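You operate a simulated robot arm through the tools that you are given. There is no shell and no other tool.

Carry out the task below with a simulated robot arm. There is one attempt and no reset: what you move stays moved.

## Task
Fit the black sprocket from the blue drawer on the shaft stand.
Fine: swing the yellow lever clear, brown sprocket in the scrap tub, drawer shut, lever back over the new one. Where these are worked on the way, their far stop is far enough and under half their travel is too little: blue drawer, yellow lever.
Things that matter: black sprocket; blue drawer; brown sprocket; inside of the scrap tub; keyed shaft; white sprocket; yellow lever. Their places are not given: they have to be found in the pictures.

The check looks at the end state, three seconds after you hand in, the way a careful person would. Anything else that was tipped, shoved, dropped, spilled or broken makes it a failure.

## Robot
A 7-joint arm with a two-finger parallel gripper, fixed in place. Base frame: the origin is on the floor under the middle of its stand, x ahead of it, y to its left, z up. Readings come in m, rad, newtons and seconds.
It reaches about 1.112 m from its shoulder. Its first joint turns from -2.897 to 2.897 rad. Payload 3.43 kg.
Tool frame: the origin (TCP) lies between the finger pads and is the grasp point; the fingertips stand 0.034 m ahead of it; z points along the fingers, y is the line along which they close. The gripper opens to 0.128 m. The fingers are 0.024 m wide and 0.012 m thick; the gripper's body (0.048 by 0.13 m) begins 0.096 m behind the TCP.
Orientation is that of the tool frame in the base frame, as a unit quaternion [x, y, z, w]. With the fingers straight down and closing along the base's y, the tool's x points along the base's -x, its y along +y and its z along -z.

## Interface
- The arm moves only by the tool move_arm. Its argument "commands" is a list of rows, each a list of 3 entries, a list of its own where there are three numbers: the turn, a rotation vector about the tool's x, y, z in rad, then the shift along the tool's x, y, z in m, then the finger opening in m, from 0 to 0.128. In form: [[[wx, wy, wz], [tx, ty, tz], hand], ...]. A call has 1 to 20 rows; each row shifts and turns the commanded pose from where the row before left it, along the tool's axes as they then stand. Each row takes 0.2 s and may step no farther than 0.05 m and 0.15 rad from the row before; otherwise, or with a gripper value out of range, the whole call is refused. Where a pose cannot be reached the arm comes as near as it can. A force on the tool above 40 N (or 10 N above the force at the start of the call, whichever is more), or a blocked arm, ends the call early, and 0.2 s more pass. Each finger travels about 0.153 m/s and halts on what it meets, pressing with about 32 N; the grip force reading is that of the motor and also rises with nothing between the fingers. The clock runs only during rows and for 0.2 s after the last one: add rows that do not move to give the fingers time. It gives the time, the measured TCP pose, the force on the tool (base axes), the opening and the grip force at its end, in the units of the frame above (readings bear some noise), with the torque about the TCP (base axes, N m) and any sound that the robot's microphone picked up.
- Cameras (640 x 400 px; columns grow to the right, rows downward): "scene" is fixed at [0.2227, 0.5004, 1.6016]; the picture's right is [-0.60, -0.80, 0.00], its down [-0.56, 0.42, -0.72] and it looks along [0.57, -0.43, -0.70] (base axes); focal length 328 px, centre (320, 200). "wrist" rides on the gripper at [0.076, -0.011, -0.16] in the tool frame; the picture's right is [0.15, 0.99, 0.00], its down [-0.88, 0.13, -0.46] and it looks along [-0.45, 0.07, 0.89] (tool axes); focal length 234 px, centre (320, 200).
- snapshot(camera): a new picture of that camera. The clock stands still meanwhile.
- probe_pixels(camera, pixels): for up to 12 pixels [column, row] of the newest picture of that camera ("zoom" is the newest enlarged one), the place [x, y, z] in the base frame of the surface seen there, good to about 0.003 m. The clock stands still meanwhile.
- zoom(camera, box): a new picture of the part [left, top, right, bottom] of that camera's present view, enlarged. The clock stands still meanwhile.
- hand_in(): hands the job in; it is judged then, once.

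Leave the gripper open and the arm clear of the work at the hand-in unless told otherwise.

The tools are called after "Call:" as a command line: name --argument value ..., lists and objects as JSON in quotes. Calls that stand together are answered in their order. move_arm: Moves the arm, as the interface text tells. Its arguments: {"type":"object","properties":{"commands":{"type":"array","items":{"type":"array"}}},"required":["commands"]} The other tools are called the same way: snapshot (camera) takes a picture; probe_pixels (camera, pixels) gives the place of the surface under pixels of a picture; zoom (camera, box) takes an enlarged picture of a part of a camera's view; hand_in () hands the job in.

At the start:

```text
clock: 0.0
eef_pos: [0.5797, -0.2005, 1.2301]
tcp_rot: [0.001, 1.0, 0.0, -0.001]
ft_force: [-0.9, 0.2, -1.1]
torque: [-0.03, 0.03, 0.03]
width: 0.128
grip_force: 0.0
```

scene: 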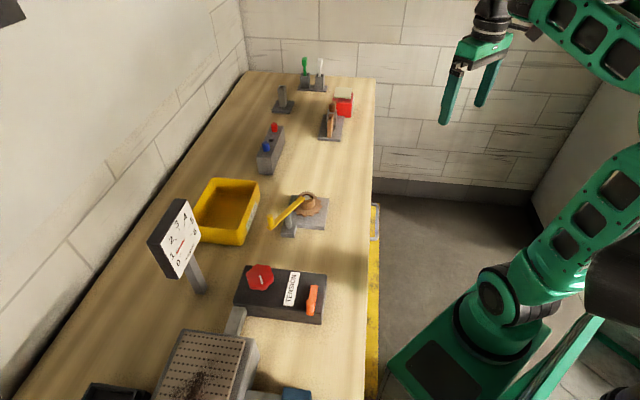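
wrist: 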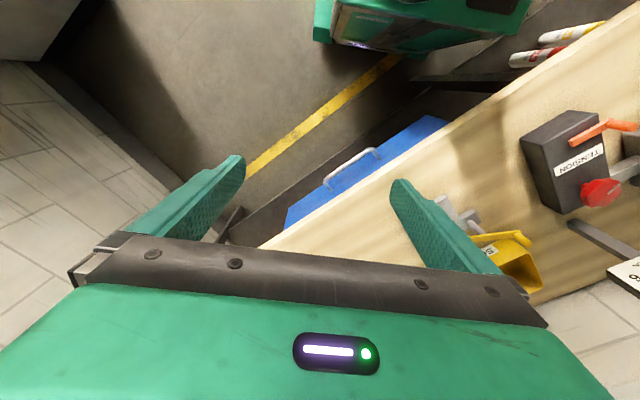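

I see the bench: yellow tub near (228,210), shaft stand with brown sprocket and yellow lever near (305,210), and the blue drawer visible only in the wrist picture near (370,170). I'll take enlarged pictures of both areas first.

Call:
zoom --camera "scene" --box '[180, 160, 380, 285]'

Call:
zoom --camera "wrist" --box '[200, 80, 640, 355]'

```text
3.20 times, centred on (280, 222) of scene
```

zoom: 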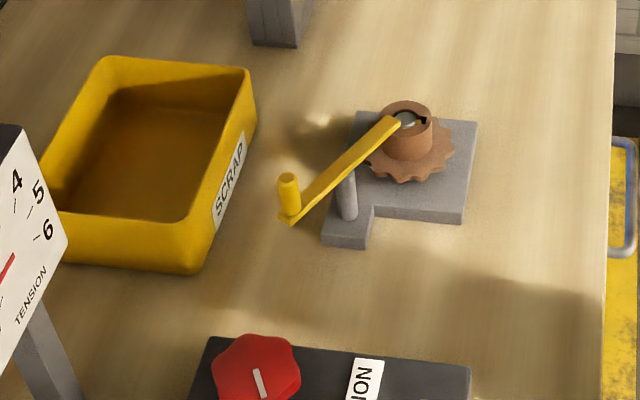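

```text
1.45 times, centred on (420, 218) of wrist
```

zoom: 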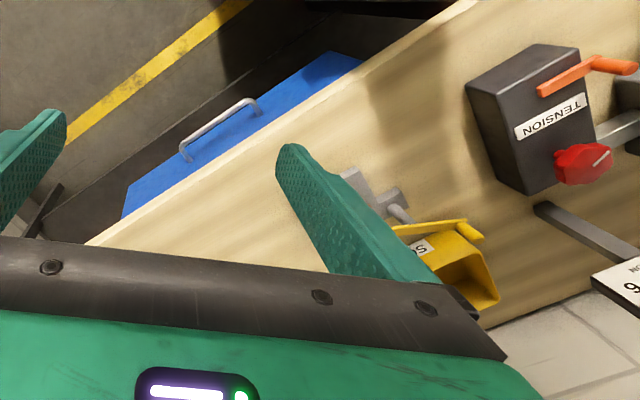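

I'll re-zoom tightly on the stand at (305,208) in the scene view so I can probe its parts, and probe the drawer in the wrist view.

Call:
zoom --camera "scene" --box '[256, 178, 344, 244]'

Call:
probe_pixels --camera "wrist" --pixels '[[327, 185], [378, 152], [350, 168], [290, 228], [440, 122], [360, 180], [262, 247], [470, 118], [345, 163], [330, 180]]'

Call:
probe_pixels --camera "scene" --pixels '[[376, 225], [376, 206], [228, 210], [215, 180], [259, 183], [243, 243], [196, 235], [365, 250], [370, 150], [365, 380], [372, 300]]'

```text
6.06 times, centred on (300, 211) of scene
```

zoom: 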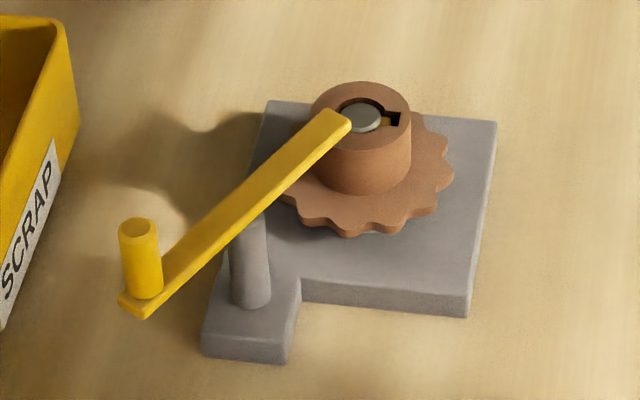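

```text
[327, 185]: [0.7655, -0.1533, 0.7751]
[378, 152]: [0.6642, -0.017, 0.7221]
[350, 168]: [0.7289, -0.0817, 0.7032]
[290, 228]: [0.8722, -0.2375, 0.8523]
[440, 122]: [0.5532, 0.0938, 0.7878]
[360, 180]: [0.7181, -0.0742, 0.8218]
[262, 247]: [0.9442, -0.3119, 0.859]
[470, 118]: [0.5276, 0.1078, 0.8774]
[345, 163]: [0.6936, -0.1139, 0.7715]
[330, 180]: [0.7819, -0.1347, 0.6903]
```

```text
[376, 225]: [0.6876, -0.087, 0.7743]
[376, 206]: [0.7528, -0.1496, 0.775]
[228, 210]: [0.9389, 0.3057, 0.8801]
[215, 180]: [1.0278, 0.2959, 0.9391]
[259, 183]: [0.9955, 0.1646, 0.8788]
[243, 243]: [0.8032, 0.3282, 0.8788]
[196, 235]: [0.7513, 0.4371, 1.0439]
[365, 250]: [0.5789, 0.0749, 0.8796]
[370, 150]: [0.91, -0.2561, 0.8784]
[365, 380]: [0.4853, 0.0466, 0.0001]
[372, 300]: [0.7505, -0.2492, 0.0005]
```

The bench top reads z≈0.879, with the front edge running diagonally; the drawer handle is about (0.72,-0.12,0.775). Now I probe the stand in the zoom: the lever grip (140,225), lever tip (335,118), pivot post (250,290), hub top (350,92), shaft (362,118), teeth, plate corners.

Call:
probe_pixels --camera "zoom" --pixels '[[138, 226], [340, 120], [250, 195], [252, 290], [336, 96], [362, 115], [393, 118], [408, 130], [440, 150], [340, 232], [280, 105], [495, 123]]'

Call:
probe_pixels --camera "zoom" --pixels '[[468, 292], [303, 280], [205, 335], [285, 345], [140, 305], [128, 298], [330, 110], [350, 126], [375, 145], [375, 92], [365, 190], [450, 180]]'

```text
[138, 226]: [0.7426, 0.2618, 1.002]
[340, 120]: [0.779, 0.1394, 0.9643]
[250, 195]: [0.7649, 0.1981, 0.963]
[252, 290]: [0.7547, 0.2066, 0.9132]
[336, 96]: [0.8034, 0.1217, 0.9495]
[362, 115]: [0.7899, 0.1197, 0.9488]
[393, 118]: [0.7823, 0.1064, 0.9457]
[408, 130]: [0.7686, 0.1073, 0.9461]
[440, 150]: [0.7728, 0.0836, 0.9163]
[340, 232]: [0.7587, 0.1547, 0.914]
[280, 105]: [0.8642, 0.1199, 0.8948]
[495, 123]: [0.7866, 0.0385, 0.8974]
```

```text
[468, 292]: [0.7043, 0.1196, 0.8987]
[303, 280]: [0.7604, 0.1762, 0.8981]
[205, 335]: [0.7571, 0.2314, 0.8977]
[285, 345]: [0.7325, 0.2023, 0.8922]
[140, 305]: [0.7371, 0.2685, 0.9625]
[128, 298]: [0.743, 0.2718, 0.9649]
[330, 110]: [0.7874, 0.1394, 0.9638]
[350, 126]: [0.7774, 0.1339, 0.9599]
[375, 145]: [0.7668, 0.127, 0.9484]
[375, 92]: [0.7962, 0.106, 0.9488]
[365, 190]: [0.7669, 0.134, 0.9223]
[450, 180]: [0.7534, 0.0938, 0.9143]
```

The stand reads: plate top z≈0.898, hub centre ≈(0.784,0.119), hub top 0.949, lever bar z≈0.964 from tip (0.783,0.137) to knob (0.742,0.265), post ≈(0.758,0.205). I'll move the hand above and before the stand at about (0.70,0.12,1.15) for a close wrist picture.

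Call:
move_arm --commands '[[[0, 0, 0], [-0.015, 0.04, 0.01], 0.128], [[0, 0, 0], [-0.015, 0.04, 0.01], 0.128], [[0, 0, 0], [-0.015, 0.04, 0.01], 0.128], [[0, 0, 0], [-0.015, 0.04, 0.01], 0.128], [[0, 0, 0], [-0.015, 0.04, 0.01], 0.128], [[0, 0, 0], [-0.015, 0.04, 0.01], 0.128], [[0, 0, 0], [-0.015, 0.04, 0.01], 0.128], [[0, 0, 0], [-0.015, 0.04, 0.01], 0.128], [[0, 0, 0], [0, 0, 0], 0.128]]'

Call:
snapshot --camera "wrist"

Call:
snapshot --camera "scene"

```text
clock: 2.0
eef_pos: [0.6865, 0.1213, 1.1597]
tcp_rot: [0.001, 1.0, 0.0, 0.007]
ft_force: [-0.4, 0.2, -0.6]
torque: [0.0, 0.01, -0.02]
width: 0.1278
grip_force: 0.0
```

```text
taken
```

wrist: 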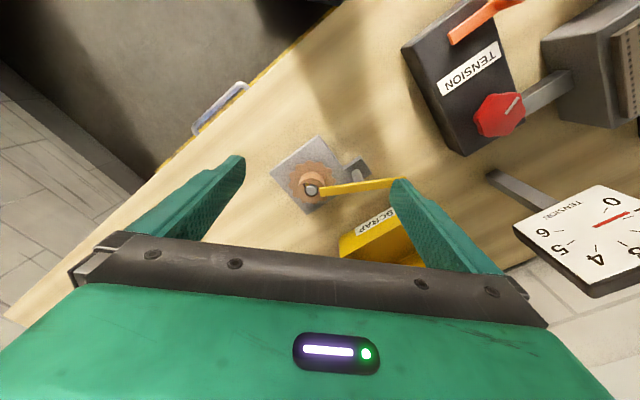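

```text
taken
```

scene: 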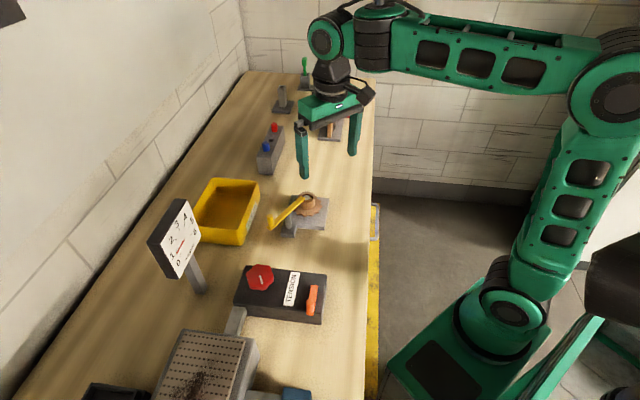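

The hand is at (0.687,0.121,1.160). The stand appears at (315,180) in the wrist picture; I'll enlarge it to see the keyway and lever.

Call:
zoom --camera "wrist" --box '[260, 130, 420, 230]'

Call:
move_arm --commands '[[[0, 0, 0], [0, 0, 0], 0.128], [[0, 0, 0], [0, 0, 0], 0.128]]'

```text
4.00 times, centred on (340, 180) of wrist
```

zoom: 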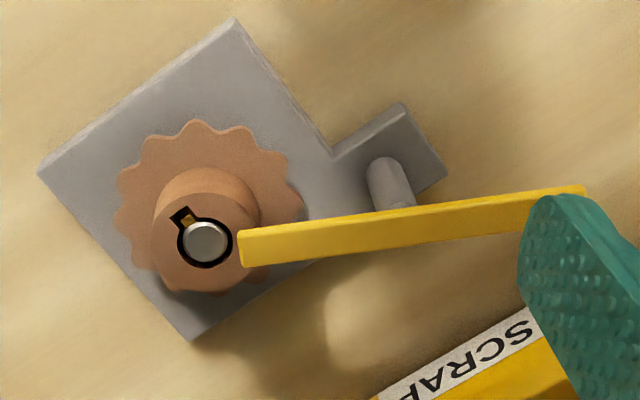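

```text
clock: 2.6
eef_pos: [0.6863, 0.1202, 1.1615]
tcp_rot: [0.0, 1.0, -0.001, 0.006]
ft_force: [-0.4, 0.5, 0.1]
torque: [0.03, 0.03, 0.02]
width: 0.1283
grip_force: 0.1
```

The key and keyway point up-left in this picture, roughly toward the bench front (-x,-y diagonal). I'll probe shaft, hub rim, keyway, lever tip and post in this zoom.

Call:
zoom --camera "wrist" --box '[285, 160, 335, 206]'

Call:
zoom --camera "wrist" --box '[260, 130, 420, 230]'

Call:
probe_pixels --camera "zoom" --pixels '[[207, 242], [155, 240], [225, 284], [200, 196], [187, 216], [245, 252], [390, 160], [398, 215], [235, 22], [42, 175], [190, 338], [333, 155]]'

Call:
probe_pixels --camera "zoom" --pixels '[[400, 104], [445, 172], [520, 205], [575, 190], [118, 195], [190, 125], [245, 128], [298, 200], [135, 260], [240, 235], [242, 265], [400, 235]]'

```text
8.70 times, centred on (310, 183) of wrist
```

zoom: 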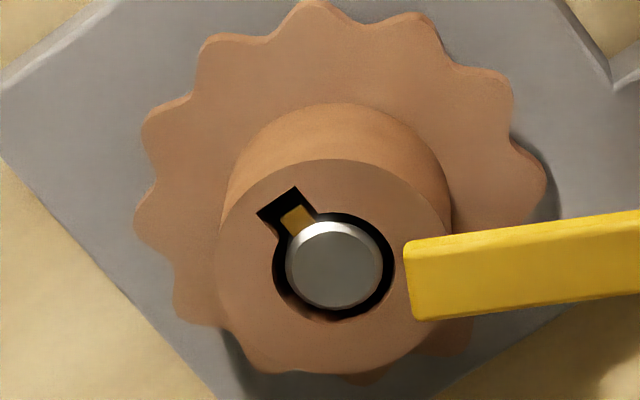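

```text
4.00 times, centred on (340, 180) of wrist
```

zoom: 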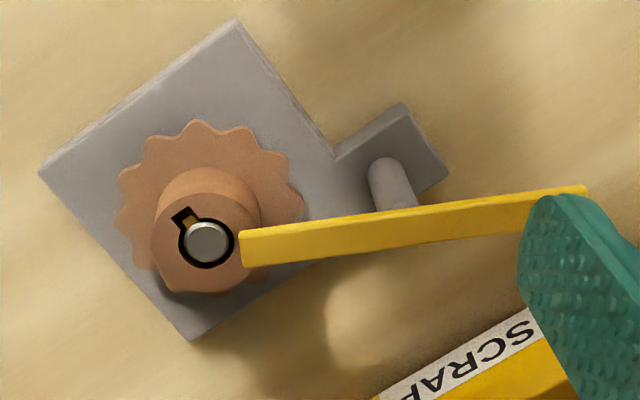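

```text
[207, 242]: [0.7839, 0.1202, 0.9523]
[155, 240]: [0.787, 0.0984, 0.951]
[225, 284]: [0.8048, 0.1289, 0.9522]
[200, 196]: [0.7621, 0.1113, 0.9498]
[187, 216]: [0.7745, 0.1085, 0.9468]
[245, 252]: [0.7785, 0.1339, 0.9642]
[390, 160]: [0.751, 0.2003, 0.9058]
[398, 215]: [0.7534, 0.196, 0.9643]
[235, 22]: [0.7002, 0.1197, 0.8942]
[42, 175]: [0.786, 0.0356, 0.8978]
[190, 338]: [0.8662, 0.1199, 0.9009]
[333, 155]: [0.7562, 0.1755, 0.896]
```

```text
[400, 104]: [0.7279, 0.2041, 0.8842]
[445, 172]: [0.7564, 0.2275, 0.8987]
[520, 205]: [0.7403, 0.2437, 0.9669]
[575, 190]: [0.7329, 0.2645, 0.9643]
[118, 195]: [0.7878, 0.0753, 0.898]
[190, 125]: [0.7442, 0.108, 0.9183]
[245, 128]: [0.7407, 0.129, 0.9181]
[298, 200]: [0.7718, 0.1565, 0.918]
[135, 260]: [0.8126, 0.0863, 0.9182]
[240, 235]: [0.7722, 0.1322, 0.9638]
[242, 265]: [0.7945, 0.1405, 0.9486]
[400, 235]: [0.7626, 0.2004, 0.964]
```

The key points along about (-0.7,-0.7), square to the bench front; the shaft is at (0.784,0.120), the lever pivot about (0.757,0.203), the knob at (0.742,0.265), z up to 1.002. I'll turn the hand about vertical by 76° so that the fingers close across the lever, staying up high.

Call:
move_arm --commands '[[[0, 0, 0.1474], [0, 0, 0], 0.128], [[0, 0, 0.1474], [0, 0, 0], 0.128], [[0, 0, 0.1474], [0, 0, 0], 0.128], [[0, 0, 0.1474], [0, 0, 0], 0.128], [[0, 0, 0.1474], [0, 0, 0], 0.128], [[0, 0, 0.1474], [0, 0, 0], 0.128], [[0, 0, 0.1474], [0, 0, 0], 0.1], [[0, 0, 0.1474], [0, 0, 0], 0.08], [[0, 0, 0.1474], [0, 0, 0], 0.06], [[0, 0, 0], [0, 0, 0], 0.06], [[0, 0, 0], [0, 0, 0], 0.06]]'

Call:
snapshot --camera "wrist"

```text
clock: 5.0
eef_pos: [0.687, 0.1196, 1.1595]
tcp_rot: [0.616, 0.788, 0.003, 0.005]
ft_force: [0.5, -0.6, 0.9]
torque: [0.0, 0.0, -0.02]
width: 0.0602
grip_force: 0.0
```

```text
taken
```

wrist: 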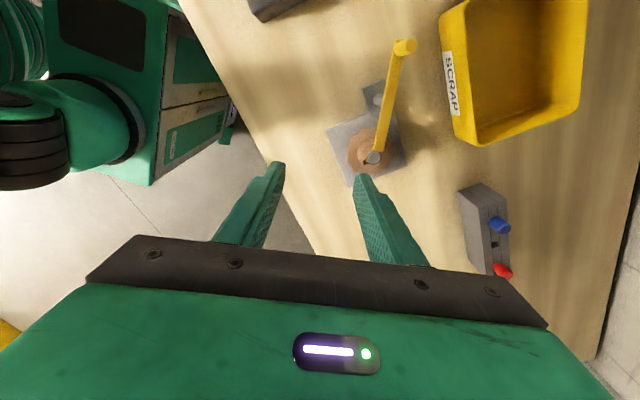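

The turn came out as wanted (tool x ≈(-0.24,0.97)). The measured position differs by about 1 cm from what I commanded, so I'll probe the fingertips at (275,170) and (363,182) and the knob at (403,47), lever tip (378,152) to cross-check the frame.

Call:
probe_pixels --camera "wrist" --pixels '[[278, 166], [268, 172], [362, 180], [368, 178], [403, 47], [406, 42], [378, 150], [372, 157], [390, 100], [400, 53]]'

Call:
zoom --camera "wrist" --box '[310, 20, 450, 195]'

```text
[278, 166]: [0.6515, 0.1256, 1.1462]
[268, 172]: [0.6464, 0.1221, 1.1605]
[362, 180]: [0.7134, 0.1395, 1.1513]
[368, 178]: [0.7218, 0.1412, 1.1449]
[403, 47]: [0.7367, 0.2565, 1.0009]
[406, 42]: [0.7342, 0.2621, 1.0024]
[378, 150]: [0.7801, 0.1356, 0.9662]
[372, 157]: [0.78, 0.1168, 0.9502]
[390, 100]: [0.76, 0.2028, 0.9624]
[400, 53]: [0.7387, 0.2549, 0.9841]
```

```text
2.29 times, centred on (380, 108) of wrist
```

zoom: 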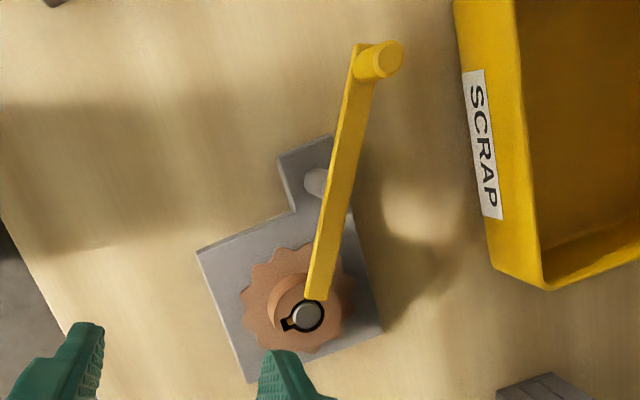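

Fingertips agree with the measured pose. I'll probe the knob's top disc (385,55 in the zoom) and the lever bar ends more finely.

Call:
probe_pixels --camera "zoom" --pixels '[[388, 56], [376, 56], [400, 56], [388, 44], [388, 68], [357, 48], [306, 296], [328, 298], [316, 297], [320, 180], [350, 180], [365, 78]]'

```text
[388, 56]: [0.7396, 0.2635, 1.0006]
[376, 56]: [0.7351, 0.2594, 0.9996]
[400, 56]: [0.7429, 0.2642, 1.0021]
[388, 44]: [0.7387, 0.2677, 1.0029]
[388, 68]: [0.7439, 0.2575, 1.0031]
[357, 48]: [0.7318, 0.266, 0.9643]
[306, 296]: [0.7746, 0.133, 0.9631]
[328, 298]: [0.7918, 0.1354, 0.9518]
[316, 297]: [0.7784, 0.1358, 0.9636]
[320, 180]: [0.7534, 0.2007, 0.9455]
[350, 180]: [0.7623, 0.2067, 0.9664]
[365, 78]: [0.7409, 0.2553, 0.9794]
```

The knob's centre is about (0.740,0.262), top z 1.002. I'll move above it to about z 1.06 with opening 0.06, then check the reading.

Call:
move_arm --commands '[[[0.0116, 0.0029, 0], [0.0314, 0.0215, 0.025], 0.06], [[0, 0, 0], [0.0314, 0.0215, 0.025], 0.06], [[0, 0, 0], [0.0314, 0.0215, 0.025], 0.06], [[0, 0, 0], [0.0314, 0.0215, 0.025], 0.06], [[0, 0, 0], [0, 0, 0], 0.06], [[0, 0, 0], [0, 0, 0], 0.06]]'

Call:
snapshot --camera "wrist"

Call:
zoom --camera "scene" --box '[220, 130, 380, 255]'

```text
clock: 6.4
eef_pos: [0.7411, 0.262, 1.0592]
tcp_rot: [0.616, 0.788, 0.001, 0.0]
ft_force: [0.3, -0.3, 0.4]
torque: [0.01, -0.01, -0.03]
width: 0.0597
grip_force: 0.0
```

```text
taken
```

wrist: 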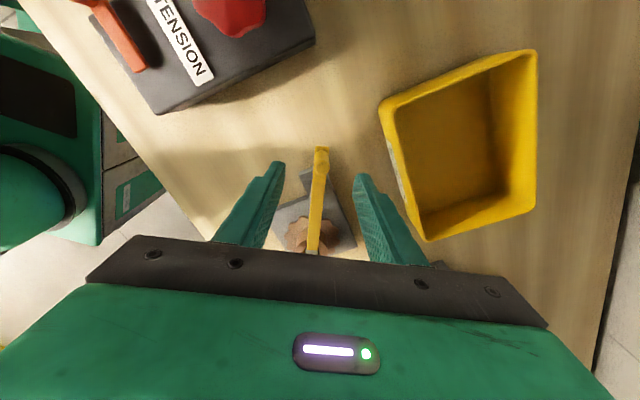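

```text
3.20 times, centred on (300, 192) of scene
```

zoom: 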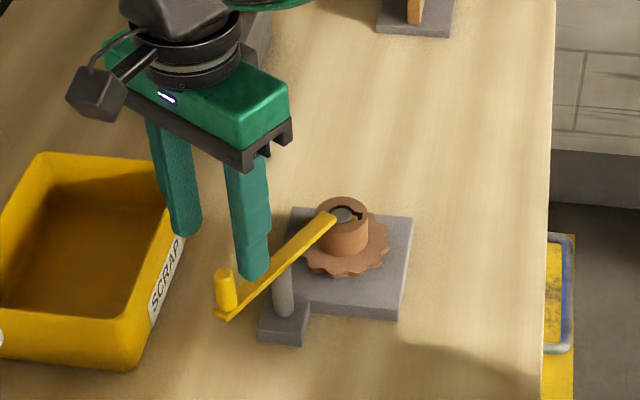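

The hand sits at (0.741,0.262,1.059) with the knob (320,155) between the fingers at (275,170) and (360,180). I'll lower it 0.056 m so the tips stop just above the bar, then narrow the opening to 0.026 to cage the knob.

Call:
move_arm --commands '[[[0, 0, 0], [0, 0, 0.03], 0.06], [[0, 0, 0], [0, 0, 0.026], 0.06], [[0, 0, 0], [0, 0, 0], 0.04], [[0, 0, 0], [0, 0, 0], 0.026], [[0, 0, 0], [0, 0, 0], 0.026]]'

Call:
zoom --camera "scene" --box '[220, 130, 380, 255]'

Call:
snapshot --camera "wrist"

```text
clock: 7.6
eef_pos: [0.7404, 0.2636, 1.0022]
tcp_rot: [0.616, 0.788, 0.0, 0.0]
ft_force: [0.2, 0.3, 0.2]
torque: [0.0, 0.03, -0.02]
width: 0.0259
grip_force: 0.1
```

```text
3.20 times, centred on (300, 192) of scene
```

zoom: 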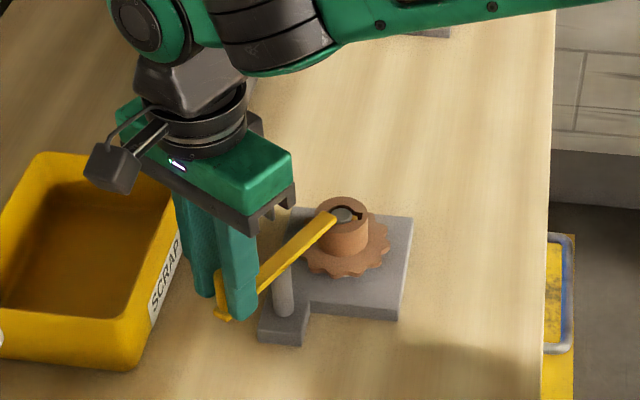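

```text
taken
```

wrist: 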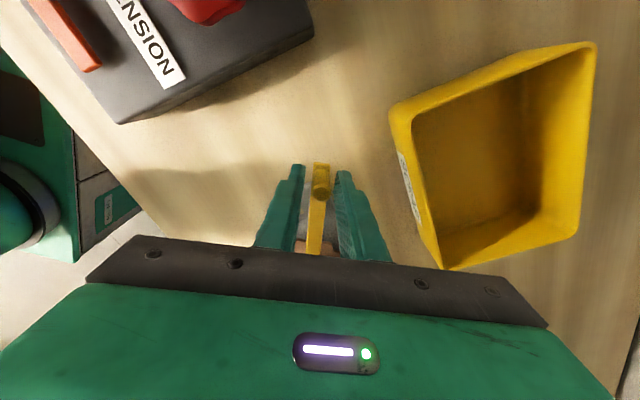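

The knob is caged with no contact. I'll try a small push of 14 mm toward -x (tool -y) to learn which way the lever swings, then read the force.

Call:
move_arm --commands '[[[0, 0, 0], [0, -0.005, 0], 0.026], [[0, 0, 0], [0, -0.005, 0], 0.026], [[0, 0, 0], [0, -0.004, 0], 0.026], [[0, 0, 0], [0, 0, 0], 0.026]]'

Call:
zoom --camera "scene" --box '[220, 130, 380, 255]'

```text
clock: 8.6
eef_pos: [0.7281, 0.2617, 1.0031]
tcp_rot: [0.616, 0.787, 0.0, 0.0]
ft_force: [25.1, 8.1, 0.6]
torque: [0.38, -0.27, 0.03]
width: 0.0405
grip_force: 12.9
```

```text
3.20 times, centred on (300, 192) of scene
```

zoom: 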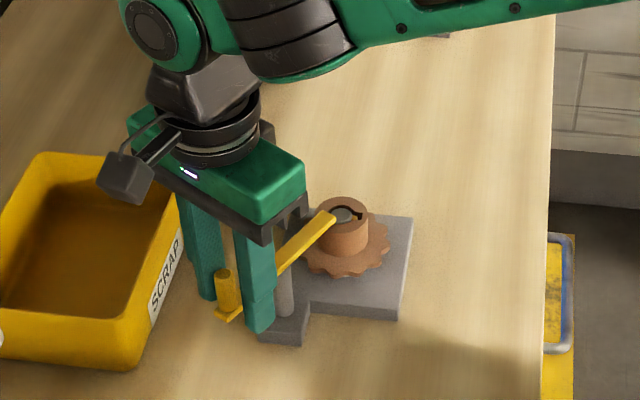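

The push met a hard stop (25 N, fingers forced apart), so the lever swings the other way, with the knob going toward the tub. I'll back off and push gently 14 mm the other way (tool +y).

Call:
move_arm --commands '[[[0, 0, 0], [0, 0.007, 0], 0.026], [[0, 0, 0], [0, 0.007, 0], 0.026], [[0, 0, 0], [0, 0, 0], 0.026], [[0, 0, 0], [0, 0.005, 0], 0.026], [[0, 0, 0], [0, 0.005, 0], 0.026], [[0, 0, 0], [0, 0.004, 0], 0.026], [[0, 0, 0], [0, 0, 0], 0.026]]'

Call:
zoom --camera "scene" --box '[220, 130, 380, 255]'

Call:
snapshot --camera "wrist"

```text
clock: 10.2
eef_pos: [0.7543, 0.2664, 1.0013]
tcp_rot: [0.616, 0.788, 0.001, 0.0]
ft_force: [-0.3, -0.1, -0.2]
torque: [0.03, 0.0, -0.03]
width: 0.0264
grip_force: 0.1
```

```text
3.20 times, centred on (300, 192) of scene
```

zoom: 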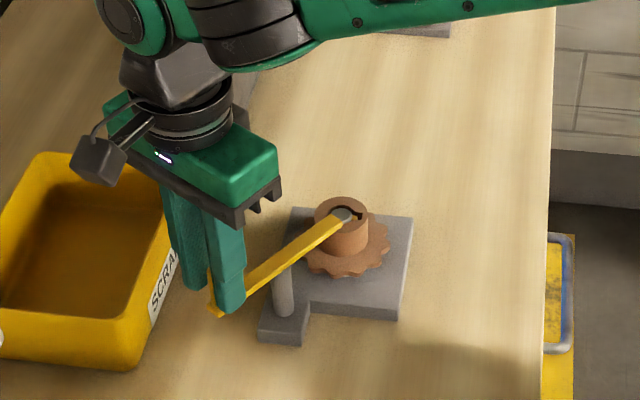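

```text
taken
```

wrist: 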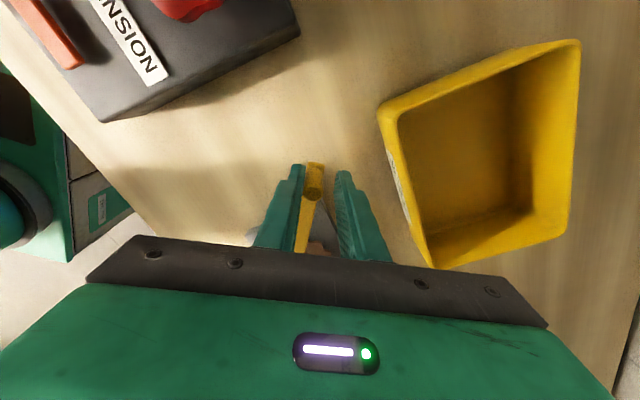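

No force now: the lever swings freely this way. I'll first turn the hand to match the lever, then follow the arc about the pivot (0.757,0.203), radius 0.064, for a few steps and check.

Call:
move_arm --commands '[[[0, 0, 0.1], [0, 0, 0], 0.026], [[0, 0, 0.1], [0, 0, 0], 0.026], [[0, 0, 0.14], [-0.0007, 0.009, 0], 0.026], [[0, 0, 0.14], [-0.0007, 0.009, 0], 0.026], [[0, 0, 0.14], [-0.0007, 0.009, 0], 0.026], [[0, 0, 0], [0, 0, 0], 0.026]]'

Call:
zoom --camera "scene" --box '[220, 130, 380, 255]'

```text
clock: 11.6
eef_pos: [0.7793, 0.2606, 1.0016]
tcp_rot: [0.827, 0.562, -0.001, 0.0]
ft_force: [0.3, 0.2, -0.3]
torque: [0.03, 0.0, -0.01]
width: 0.0265
grip_force: 0.0
```

```text
3.20 times, centred on (300, 192) of scene
```

zoom: 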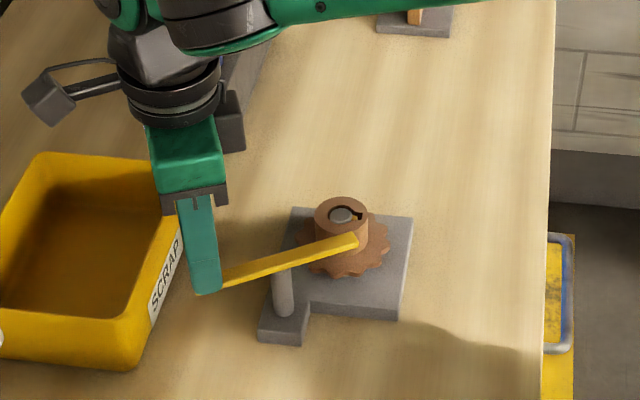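

The lever follows (hand now 68° around the pivot, no load). I'll continue the arc in 4 more steps.

Call:
move_arm --commands '[[[0, 0, 0.14], [-0.0005, 0.009, 0], 0.026], [[0, 0, 0.14], [-0.0005, 0.009, 0], 0.026], [[0, 0, 0.14], [-0.0005, 0.009, 0], 0.026], [[0, 0, 0.14], [-0.0005, 0.009, 0], 0.026], [[0, 0, 0], [0, 0, 0], 0.026]]'

Call:
zoom --camera "scene" --box '[220, 130, 380, 255]'

Call:
snapshot --camera "wrist"

```text
clock: 12.8
eef_pos: [0.8088, 0.2396, 1.0034]
tcp_rot: [0.95, 0.312, 0.0, 0.0]
ft_force: [0.2, 0.1, 0.0]
torque: [0.04, -0.01, -0.02]
width: 0.0264
grip_force: 0.2
```

```text
3.20 times, centred on (300, 192) of scene
```

zoom: 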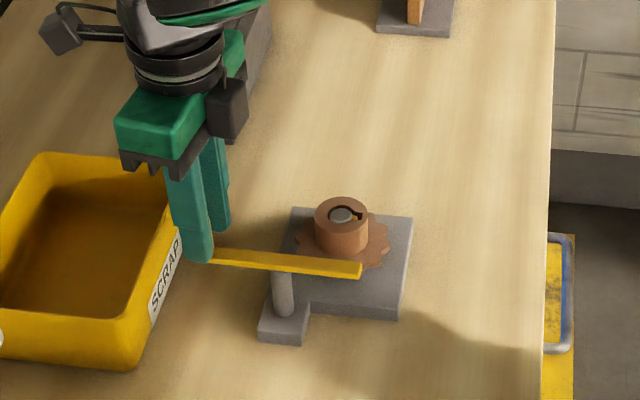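

```text
taken
```

wrist: 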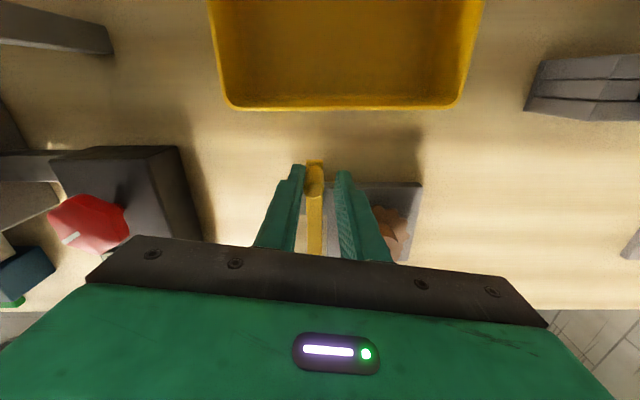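

The hand is at 36° around the pivot, still free and following. I continue 4 more steps toward the far stop.

Call:
move_arm --commands '[[[0, 0, 0.14], [-0.0005, 0.009, 0], 0.026], [[0, 0, 0.14], [-0.0005, 0.009, 0], 0.026], [[0, 0, 0.14], [-0.0005, 0.009, 0], 0.026], [[0, 0, 0.14], [-0.0005, 0.009, 0], 0.026], [[0, 0, 0], [0, 0, 0], 0.026]]'

Call:
zoom --camera "scene" --box '[220, 130, 380, 255]'

Call:
snapshot --camera "wrist"

```text
clock: 13.8
eef_pos: [0.8022, 0.2209, 1.0159]
tcp_rot: [0.998, 0.062, 0.004, -0.003]
ft_force: [-9.5, 23.2, 1.3]
torque: [0.68, -0.12, 0.43]
width: 0.0395
grip_force: 12.3
stopped in row 5: the force on the tool passed its limit at 66 N (the readings are from after the stop); the commanded pose is now the measured one
```

```text
3.20 times, centred on (300, 192) of scene
```

zoom: 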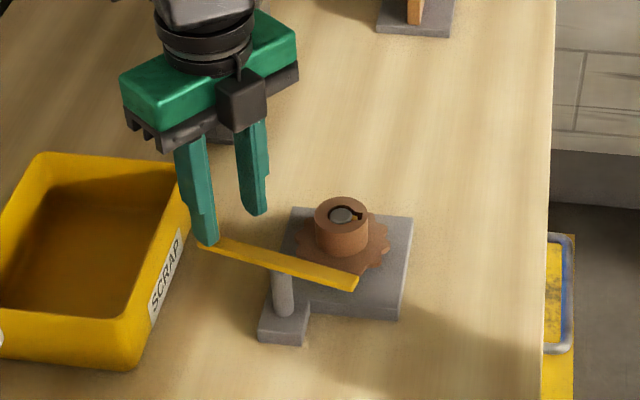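

```text
taken
```

wrist: 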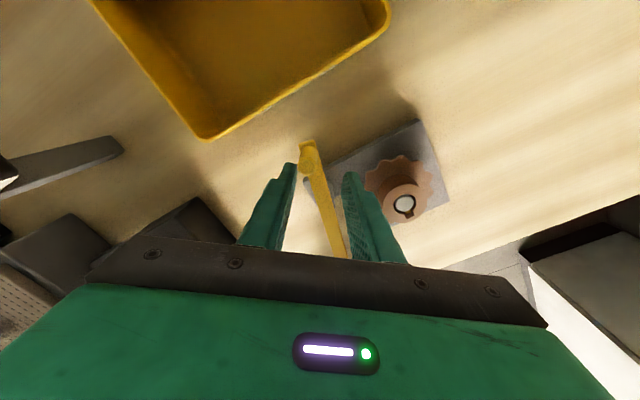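

The lever met its far stop (66 N peak, now about 25 N static). I'll open the fingers to relieve the push, back off slightly and lift straight up, then check the lever's position.

Call:
move_arm --commands '[[[0, 0, 0], [0, -0.003, 0], 0.05], [[0, 0, 0], [0, -0.003, 0], 0.06], [[0, 0, 0], [0, 0, -0.03], 0.06], [[0, 0, 0], [0, 0, -0.04], 0.06], [[0, 0, 0], [0, 0, -0.04], 0.06], [[0, 0, 0], [0, 0, 0], 0.06]]'

Call:
zoom --camera "scene" --box '[236, 168, 344, 244]'

Call:
probe_pixels --camera "zoom" --pixels '[[320, 200], [400, 200], [440, 200], [460, 230]]'

Call:
snapshot --camera "wrist"

```text
clock: 15.2
eef_pos: [0.8039, 0.2225, 1.1241]
tcp_rot: [0.998, 0.058, 0.004, -0.003]
ft_force: [0.5, 0.7, 0.9]
torque: [0.01, 0.01, 0.01]
width: 0.0599
grip_force: 0.0
```

```text
5.26 times, centred on (290, 206) of scene
```

zoom: 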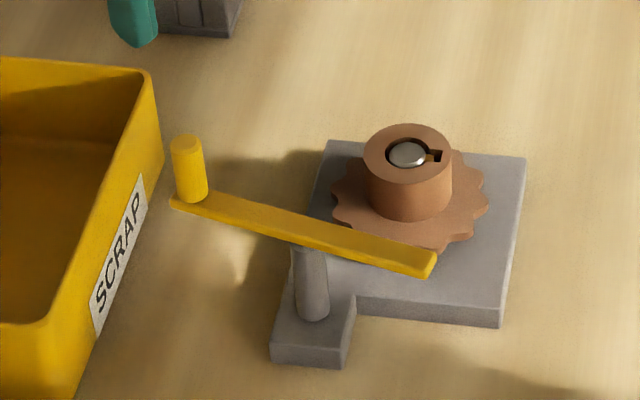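

```text
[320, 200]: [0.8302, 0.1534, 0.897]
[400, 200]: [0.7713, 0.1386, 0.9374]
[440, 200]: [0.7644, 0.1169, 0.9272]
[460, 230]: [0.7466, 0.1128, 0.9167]
```

```text
taken
```

wrist: 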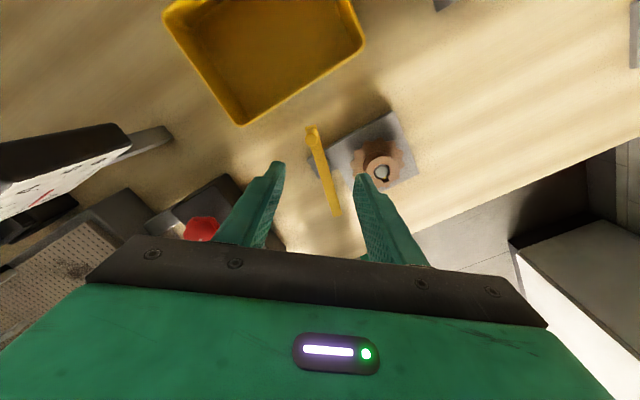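

The lever now lies well away from the hub. I'll probe its knob (186,145), tip (428,262) and post for the angle at the far stop.

Call:
probe_pixels --camera "zoom" --pixels '[[186, 143], [175, 205], [432, 252], [418, 268], [300, 230], [312, 310], [410, 150], [437, 155], [308, 240], [428, 262]]'

Call:
zoom --camera "wrist" --box '[280, 90, 440, 220]'

```text
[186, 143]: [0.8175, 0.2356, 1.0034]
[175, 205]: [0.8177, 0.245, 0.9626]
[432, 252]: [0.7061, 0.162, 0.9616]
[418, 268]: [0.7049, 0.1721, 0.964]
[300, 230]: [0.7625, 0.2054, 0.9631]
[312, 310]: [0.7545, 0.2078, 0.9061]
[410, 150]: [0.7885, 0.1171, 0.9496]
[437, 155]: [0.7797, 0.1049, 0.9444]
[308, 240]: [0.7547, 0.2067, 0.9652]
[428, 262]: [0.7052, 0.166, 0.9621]
```

```text
3.08 times, centred on (360, 155) of wrist
```

zoom: 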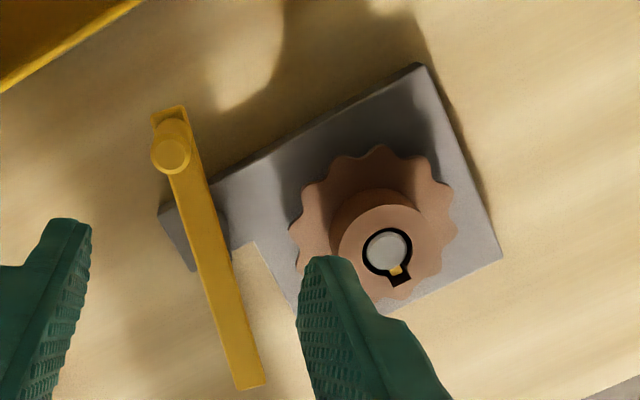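

The lever swung from about 104° to 28° around its post and rests at the far stop; its tip is 9 cm from the shaft, clear of the sprocket. Next I'll move the open hand above the brown hub (0.784,0.120) at z 1.06, levelling its small tilt.

Call:
move_arm --commands '[[[-0.0056, -0.0083, 0], [-0.0106, 0.0332, 0.0213], 0.08], [[0, 0, 0], [-0.0106, 0.0332, 0.0213], 0.08], [[0, 0, 0], [-0.0106, 0.0332, 0.0213], 0.08], [[0, 0, 0], [0, 0, 0], 0.08], [[0, 0, 0], [0, 0, 0], 0.08]]'

Call:
snapshot --camera "wrist"

```text
clock: 16.4
eef_pos: [0.7818, 0.119, 1.0603]
tcp_rot: [0.998, 0.058, 0.001, 0.002]
ft_force: [0.7, -1.1, 0.2]
torque: [-0.01, -0.02, 0.01]
width: 0.0801
grip_force: 0.0
```

```text
taken
```

wrist: 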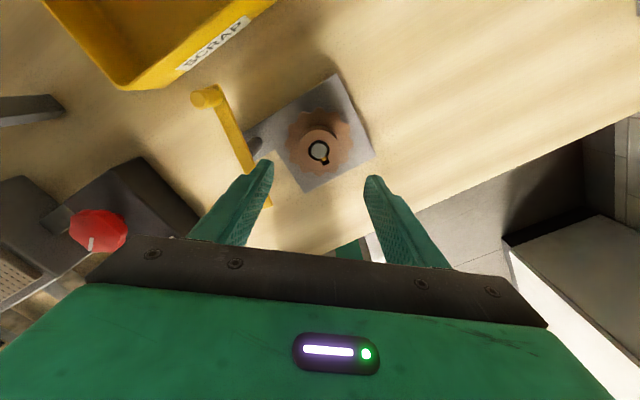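

The hand sits above the hub within 2 mm. I'll correct that, descend to z≈0.957 (tips 5 mm above the toothed disc) and close on the hub.

Call:
move_arm --commands '[[[0, 0, 0], [0.0021, -0.0008, 0.035], 0.08], [[0, 0, 0], [0, 0, 0.035], 0.08], [[0, 0, 0], [0, 0, 0.033], 0.08], [[0, 0, 0], [0, 0, 0], 0.08]]'

Call:
zoom --camera "scene" --box '[236, 148, 364, 244]'

```text
clock: 17.4
eef_pos: [0.7855, 0.1189, 0.9575]
tcp_rot: [0.998, 0.058, 0.0, 0.001]
ft_force: [-0.9, -0.1, -0.3]
torque: [0.01, 0.0, 0.01]
width: 0.08
grip_force: 0.2
```

```text
4.17 times, centred on (300, 196) of scene
```

zoom: 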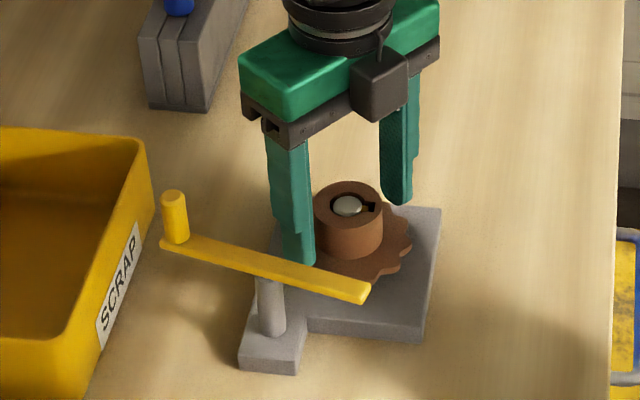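

The fingers straddle the hub with no contact. Now I close on it slowly and read the opening.

Call:
move_arm --commands '[[[0, 0, 0], [0, 0, 0], 0.06], [[0, 0, 0], [0, 0, 0], 0.045], [[0, 0, 0], [0, 0, 0], 0.035], [[0, 0, 0], [0, 0, 0], 0.03], [[0, 0, 0], [0, 0, 0], 0.03]]'

Call:
zoom --camera "scene" --box '[236, 148, 364, 244]'

```text
clock: 18.6
eef_pos: [0.7873, 0.1192, 0.9575]
tcp_rot: [0.998, 0.059, -0.001, 0.001]
ft_force: [-0.2, 0.5, 2.1]
torque: [0.13, -0.01, -0.03]
width: 0.0438
grip_force: 31.0
```

```text
4.17 times, centred on (300, 196) of scene
```

zoom: 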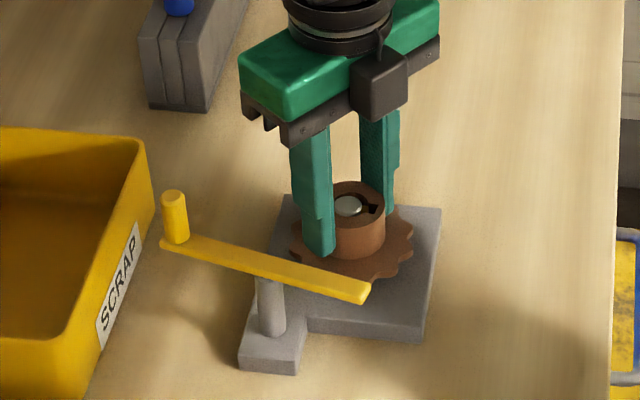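

The hub is held (opening 0.0438 m, 31 N). I'll lift straight up slowly by 0.10 m.

Call:
move_arm --commands '[[[0, 0, 0], [0, 0, -0.01], 0.03], [[0, 0, 0], [0, 0, -0.015], 0.03], [[0, 0, 0], [0, 0, -0.015], 0.03], [[0, 0, 0], [0, 0, -0.02], 0.03], [[0, 0, 0], [0, 0, -0.02], 0.03], [[0, 0, 0], [0, 0, -0.02], 0.03], [[0, 0, 0], [0, 0, 0], 0.03]]'

Call:
zoom --camera "scene" --box '[186, 128, 364, 254]'

Call:
snapshot --camera "wrist"

```text
clock: 20.2
eef_pos: [0.7874, 0.1202, 1.0575]
tcp_rot: [0.998, 0.059, 0.0, 0.001]
ft_force: [-0.4, -0.5, -1.1]
torque: [0.03, 0.03, 0.01]
width: 0.0436
grip_force: 32.3
```

```text
3.17 times, centred on (275, 191) of scene
```

zoom: 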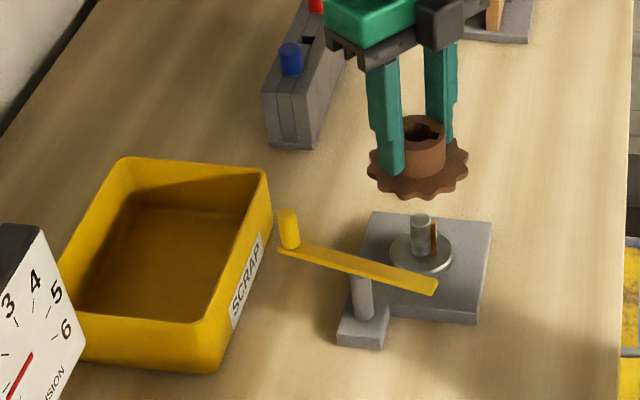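

```text
taken
```

wrist: 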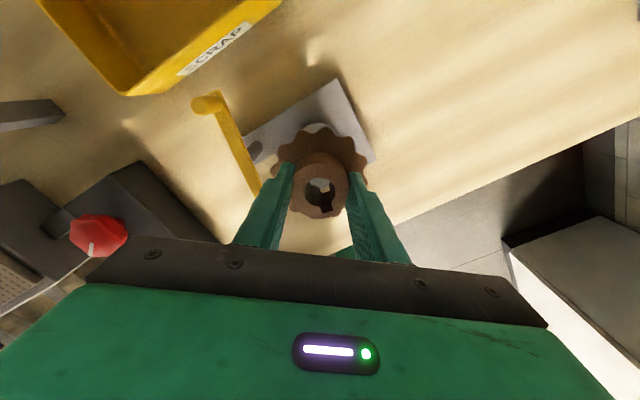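

The sprocket came off and hangs in the grip; the bare shaft with its key and shoulder is visible. I'll zoom on the shaft and tub for exact places.

Call:
zoom --camera "scene" --box '[286, 185, 346, 230]'

Call:
probe_pixels --camera "scene" --pixels '[[225, 210], [210, 215], [240, 200], [220, 181], [260, 181], [197, 232], [244, 240], [262, 200], [250, 225], [207, 230], [237, 236], [254, 190]]'

```text
8.89 times, centred on (316, 208) of scene
```

zoom: 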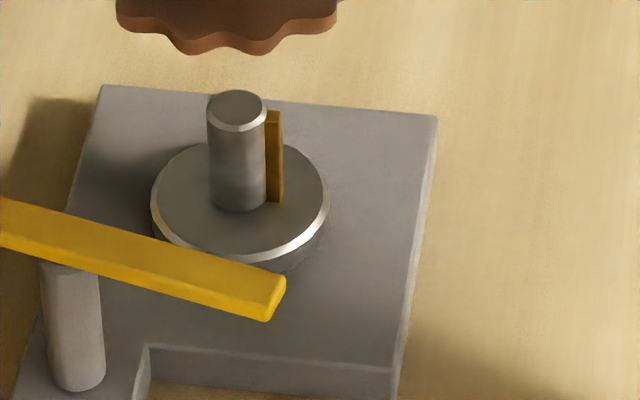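

```text
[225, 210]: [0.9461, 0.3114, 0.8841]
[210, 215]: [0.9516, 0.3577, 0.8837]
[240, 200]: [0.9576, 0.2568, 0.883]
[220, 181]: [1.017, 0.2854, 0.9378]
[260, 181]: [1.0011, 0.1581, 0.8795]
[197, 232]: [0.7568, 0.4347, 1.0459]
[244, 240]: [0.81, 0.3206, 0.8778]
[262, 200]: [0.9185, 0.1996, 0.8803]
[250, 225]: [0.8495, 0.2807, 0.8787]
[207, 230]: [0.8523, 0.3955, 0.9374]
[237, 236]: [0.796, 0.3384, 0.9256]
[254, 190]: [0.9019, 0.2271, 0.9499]
```

I'll probe the shaft top (237,108), key top (274,116), key foot (274,198), shoulder disc edges, in this zoom.

Call:
probe_pixels --camera "zoom" --pixels '[[237, 108], [222, 108], [254, 108], [237, 96], [237, 120], [275, 116], [275, 150], [275, 195], [175, 195], [310, 190], [235, 235], [240, 155]]'

Call:
probe_pixels --camera "zoom" --pixels '[[230, 108], [245, 108], [280, 115], [270, 112], [160, 195], [322, 195], [105, 90], [432, 120], [388, 365], [155, 345], [260, 300], [60, 230]]'

```text
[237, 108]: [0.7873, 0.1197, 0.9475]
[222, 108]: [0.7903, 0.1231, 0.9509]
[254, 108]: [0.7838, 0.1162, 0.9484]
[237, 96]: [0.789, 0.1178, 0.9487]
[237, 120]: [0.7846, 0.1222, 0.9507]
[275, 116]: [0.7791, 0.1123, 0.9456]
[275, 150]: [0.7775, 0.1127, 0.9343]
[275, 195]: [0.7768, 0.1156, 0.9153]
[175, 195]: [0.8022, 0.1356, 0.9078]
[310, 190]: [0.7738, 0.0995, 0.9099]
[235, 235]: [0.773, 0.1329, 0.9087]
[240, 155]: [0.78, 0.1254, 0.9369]
```

```text
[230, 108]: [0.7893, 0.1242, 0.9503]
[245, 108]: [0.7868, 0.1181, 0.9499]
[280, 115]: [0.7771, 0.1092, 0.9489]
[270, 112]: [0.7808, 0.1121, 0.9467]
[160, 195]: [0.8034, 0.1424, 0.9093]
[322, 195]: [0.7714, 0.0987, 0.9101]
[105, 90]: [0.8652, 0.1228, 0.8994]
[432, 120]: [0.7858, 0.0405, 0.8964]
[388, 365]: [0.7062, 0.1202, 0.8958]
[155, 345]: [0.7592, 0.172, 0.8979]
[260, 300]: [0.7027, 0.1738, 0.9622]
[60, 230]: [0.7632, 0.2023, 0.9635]
```

Shaft centre reads about (0.7865,0.120), top z 0.950, shoulder top 0.909, key at offset (-0.008,-0.008). Now I carry the brown sprocket over the lever at z 1.10 to above the tub, about (0.92,0.30).

Call:
move_arm --commands '[[[0, 0, 0], [0, 0, -0.042], 0.03], [[0, 0, 0], [0.0306, -0.0326, 0], 0.03], [[0, 0, 0], [0.0306, -0.0326, 0], 0.03], [[0, 0, 0], [0.0306, -0.0326, 0], 0.03], [[0, 0, 0], [0.0306, -0.0326, 0], 0.03], [[0, 0, 0], [0.0306, -0.0326, 0], 0.03], [[0, 0, 0], [0, 0, 0], 0.03]]'

Call:
snapshot --camera "scene"

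Call:
snapshot --camera "wrist"

```text
clock: 21.8
eef_pos: [0.9225, 0.3019, 1.0999]
tcp_rot: [0.998, 0.057, -0.001, 0.002]
ft_force: [-0.7, 0.4, -1.7]
torque: [0.04, 0.0, 0.02]
width: 0.0438
grip_force: 32.1
```

```text
taken
```

scene: 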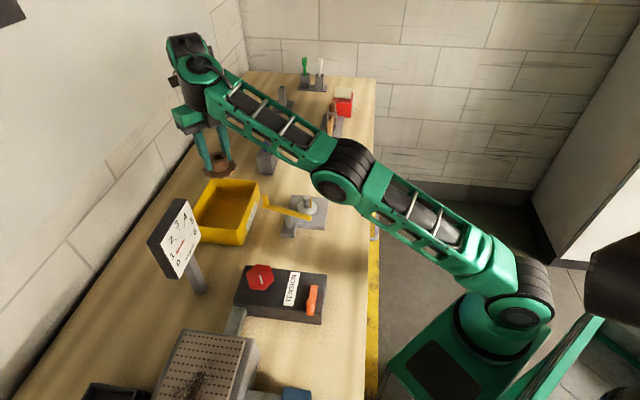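

```text
taken
```

wrist: 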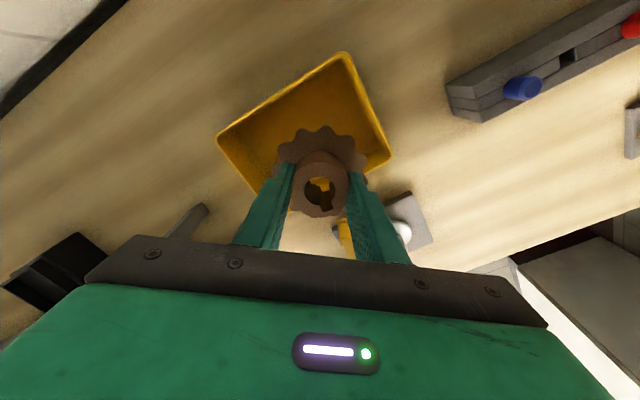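

The sprocket hangs above the tub. I'll probe the tub's rim corners (220,135), (343,55), (387,155), and floor in the wrist picture to find its middle.

Call:
probe_pixels --camera "wrist" --pixels '[[220, 134], [343, 55], [387, 156], [256, 192], [238, 145], [337, 75], [375, 152], [320, 115], [270, 140], [320, 182], [340, 100], [265, 185]]'

Call:
probe_pixels --camera "scene" --pixels '[[217, 180], [258, 184], [242, 240], [200, 232], [230, 212], [222, 200]]'

```text
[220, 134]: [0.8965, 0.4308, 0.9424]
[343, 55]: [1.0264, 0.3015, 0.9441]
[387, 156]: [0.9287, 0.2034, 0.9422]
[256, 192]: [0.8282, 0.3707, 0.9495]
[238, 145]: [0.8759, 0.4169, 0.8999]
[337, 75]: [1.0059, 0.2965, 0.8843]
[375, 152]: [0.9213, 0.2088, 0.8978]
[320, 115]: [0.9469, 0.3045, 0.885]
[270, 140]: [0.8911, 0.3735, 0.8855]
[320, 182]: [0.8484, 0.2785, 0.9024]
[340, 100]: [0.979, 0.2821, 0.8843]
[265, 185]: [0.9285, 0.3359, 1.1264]
```

```text
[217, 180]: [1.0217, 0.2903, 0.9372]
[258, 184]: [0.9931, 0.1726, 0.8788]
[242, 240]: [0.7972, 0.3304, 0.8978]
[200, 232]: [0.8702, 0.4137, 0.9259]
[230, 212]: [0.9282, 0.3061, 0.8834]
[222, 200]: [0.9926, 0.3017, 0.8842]
```

The tub's middle is (0.913,0.317), floor z 0.884. I'll centre over it, then lower until the sprocket is a few mm above the floor (TCP z≈0.937).

Call:
move_arm --commands '[[[0, 0, 0], [-0.0079, -0.0162, 0.02], 0.03], [[0, 0, 0], [0, 0, 0.04], 0.03], [[0, 0, 0], [0, 0, 0.04], 0.03], [[0, 0, 0], [0, 0, 0.03], 0.03], [[0, 0, 0], [0, 0, 0.02], 0.03], [[0, 0, 0], [0, 0, 0.013], 0.03], [[0, 0, 0], [0, 0, 0], 0.03]]'

Call:
snapshot --camera "wrist"

Call:
zoom --camera "scene" --box '[160, 128, 320, 254]'

```text
clock: 23.4
eef_pos: [0.912, 0.3133, 0.9356]
tcp_rot: [0.998, 0.058, -0.001, 0.002]
ft_force: [-0.7, -0.1, -2.3]
torque: [0.0, -0.02, 0.01]
width: 0.0433
grip_force: 31.5
```

```text
taken
```

wrist: 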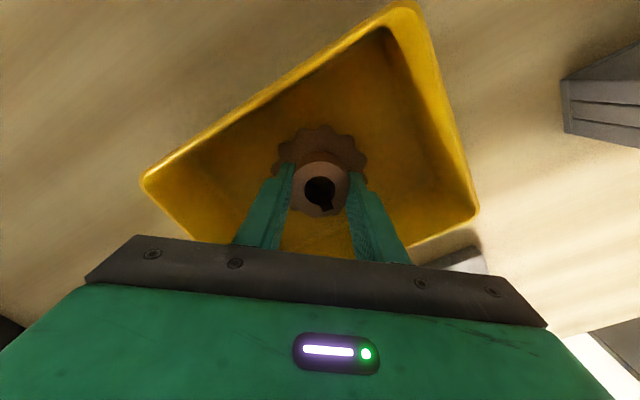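

```text
3.17 times, centred on (240, 191) of scene
```

zoom: 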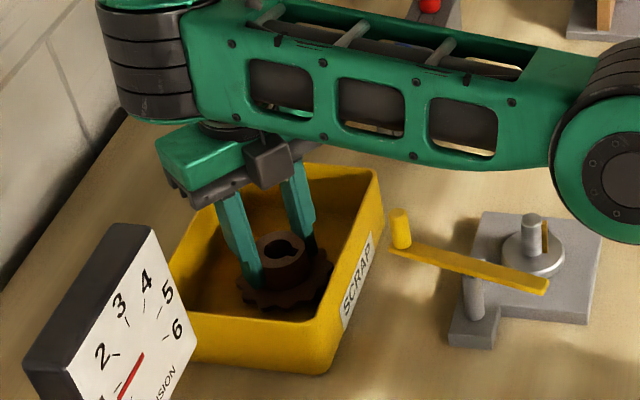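

The brown sprocket is inside the tub just above its floor. I'll open the fingers to let it down and then raise the hand.

Call:
move_arm --commands '[[[0, 0, 0], [0, 0, 0], 0.05], [[0, 0, 0], [0, 0, 0], 0.065], [[0, 0, 0], [0, 0, 0], 0.07], [[0, 0, 0], [0, 0, -0.03], 0.07], [[0, 0, 0], [0, 0, -0.045], 0.07], [[0, 0, 0], [0, 0, -0.045], 0.07], [[0, 0, 0], [0, 0, -0.045], 0.07], [[0, 0, 0], [0, 0, -0.045], 0.07], [[0, 0, 0], [0, 0, 0], 0.07]]'

Call:
snapshot --camera "wrist"

Call:
zoom --camera "scene" --box '[160, 128, 380, 266]'

```text
clock: 25.4
eef_pos: [0.9055, 0.3143, 1.1223]
tcp_rot: [0.998, 0.058, -0.001, 0.001]
ft_force: [0.7, 0.1, 0.3]
torque: [-0.04, 0.01, 0.01]
width: 0.0703
grip_force: 0.0
out of reach, approached as far as the arm can: row 8
```

```text
taken
```

wrist: 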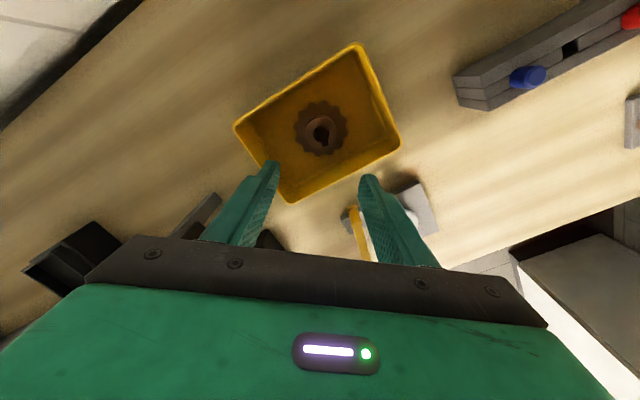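

```text
2.90 times, centred on (270, 197) of scene
```

zoom: 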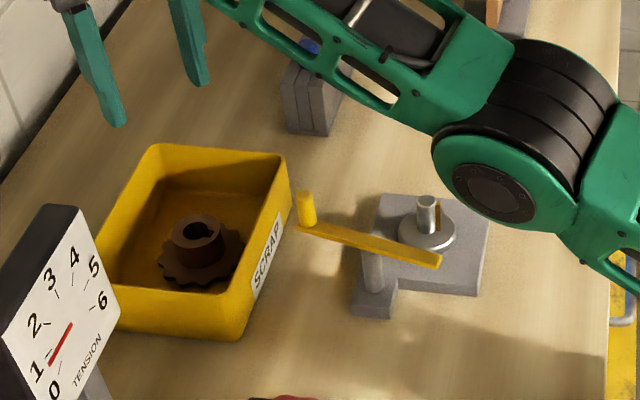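

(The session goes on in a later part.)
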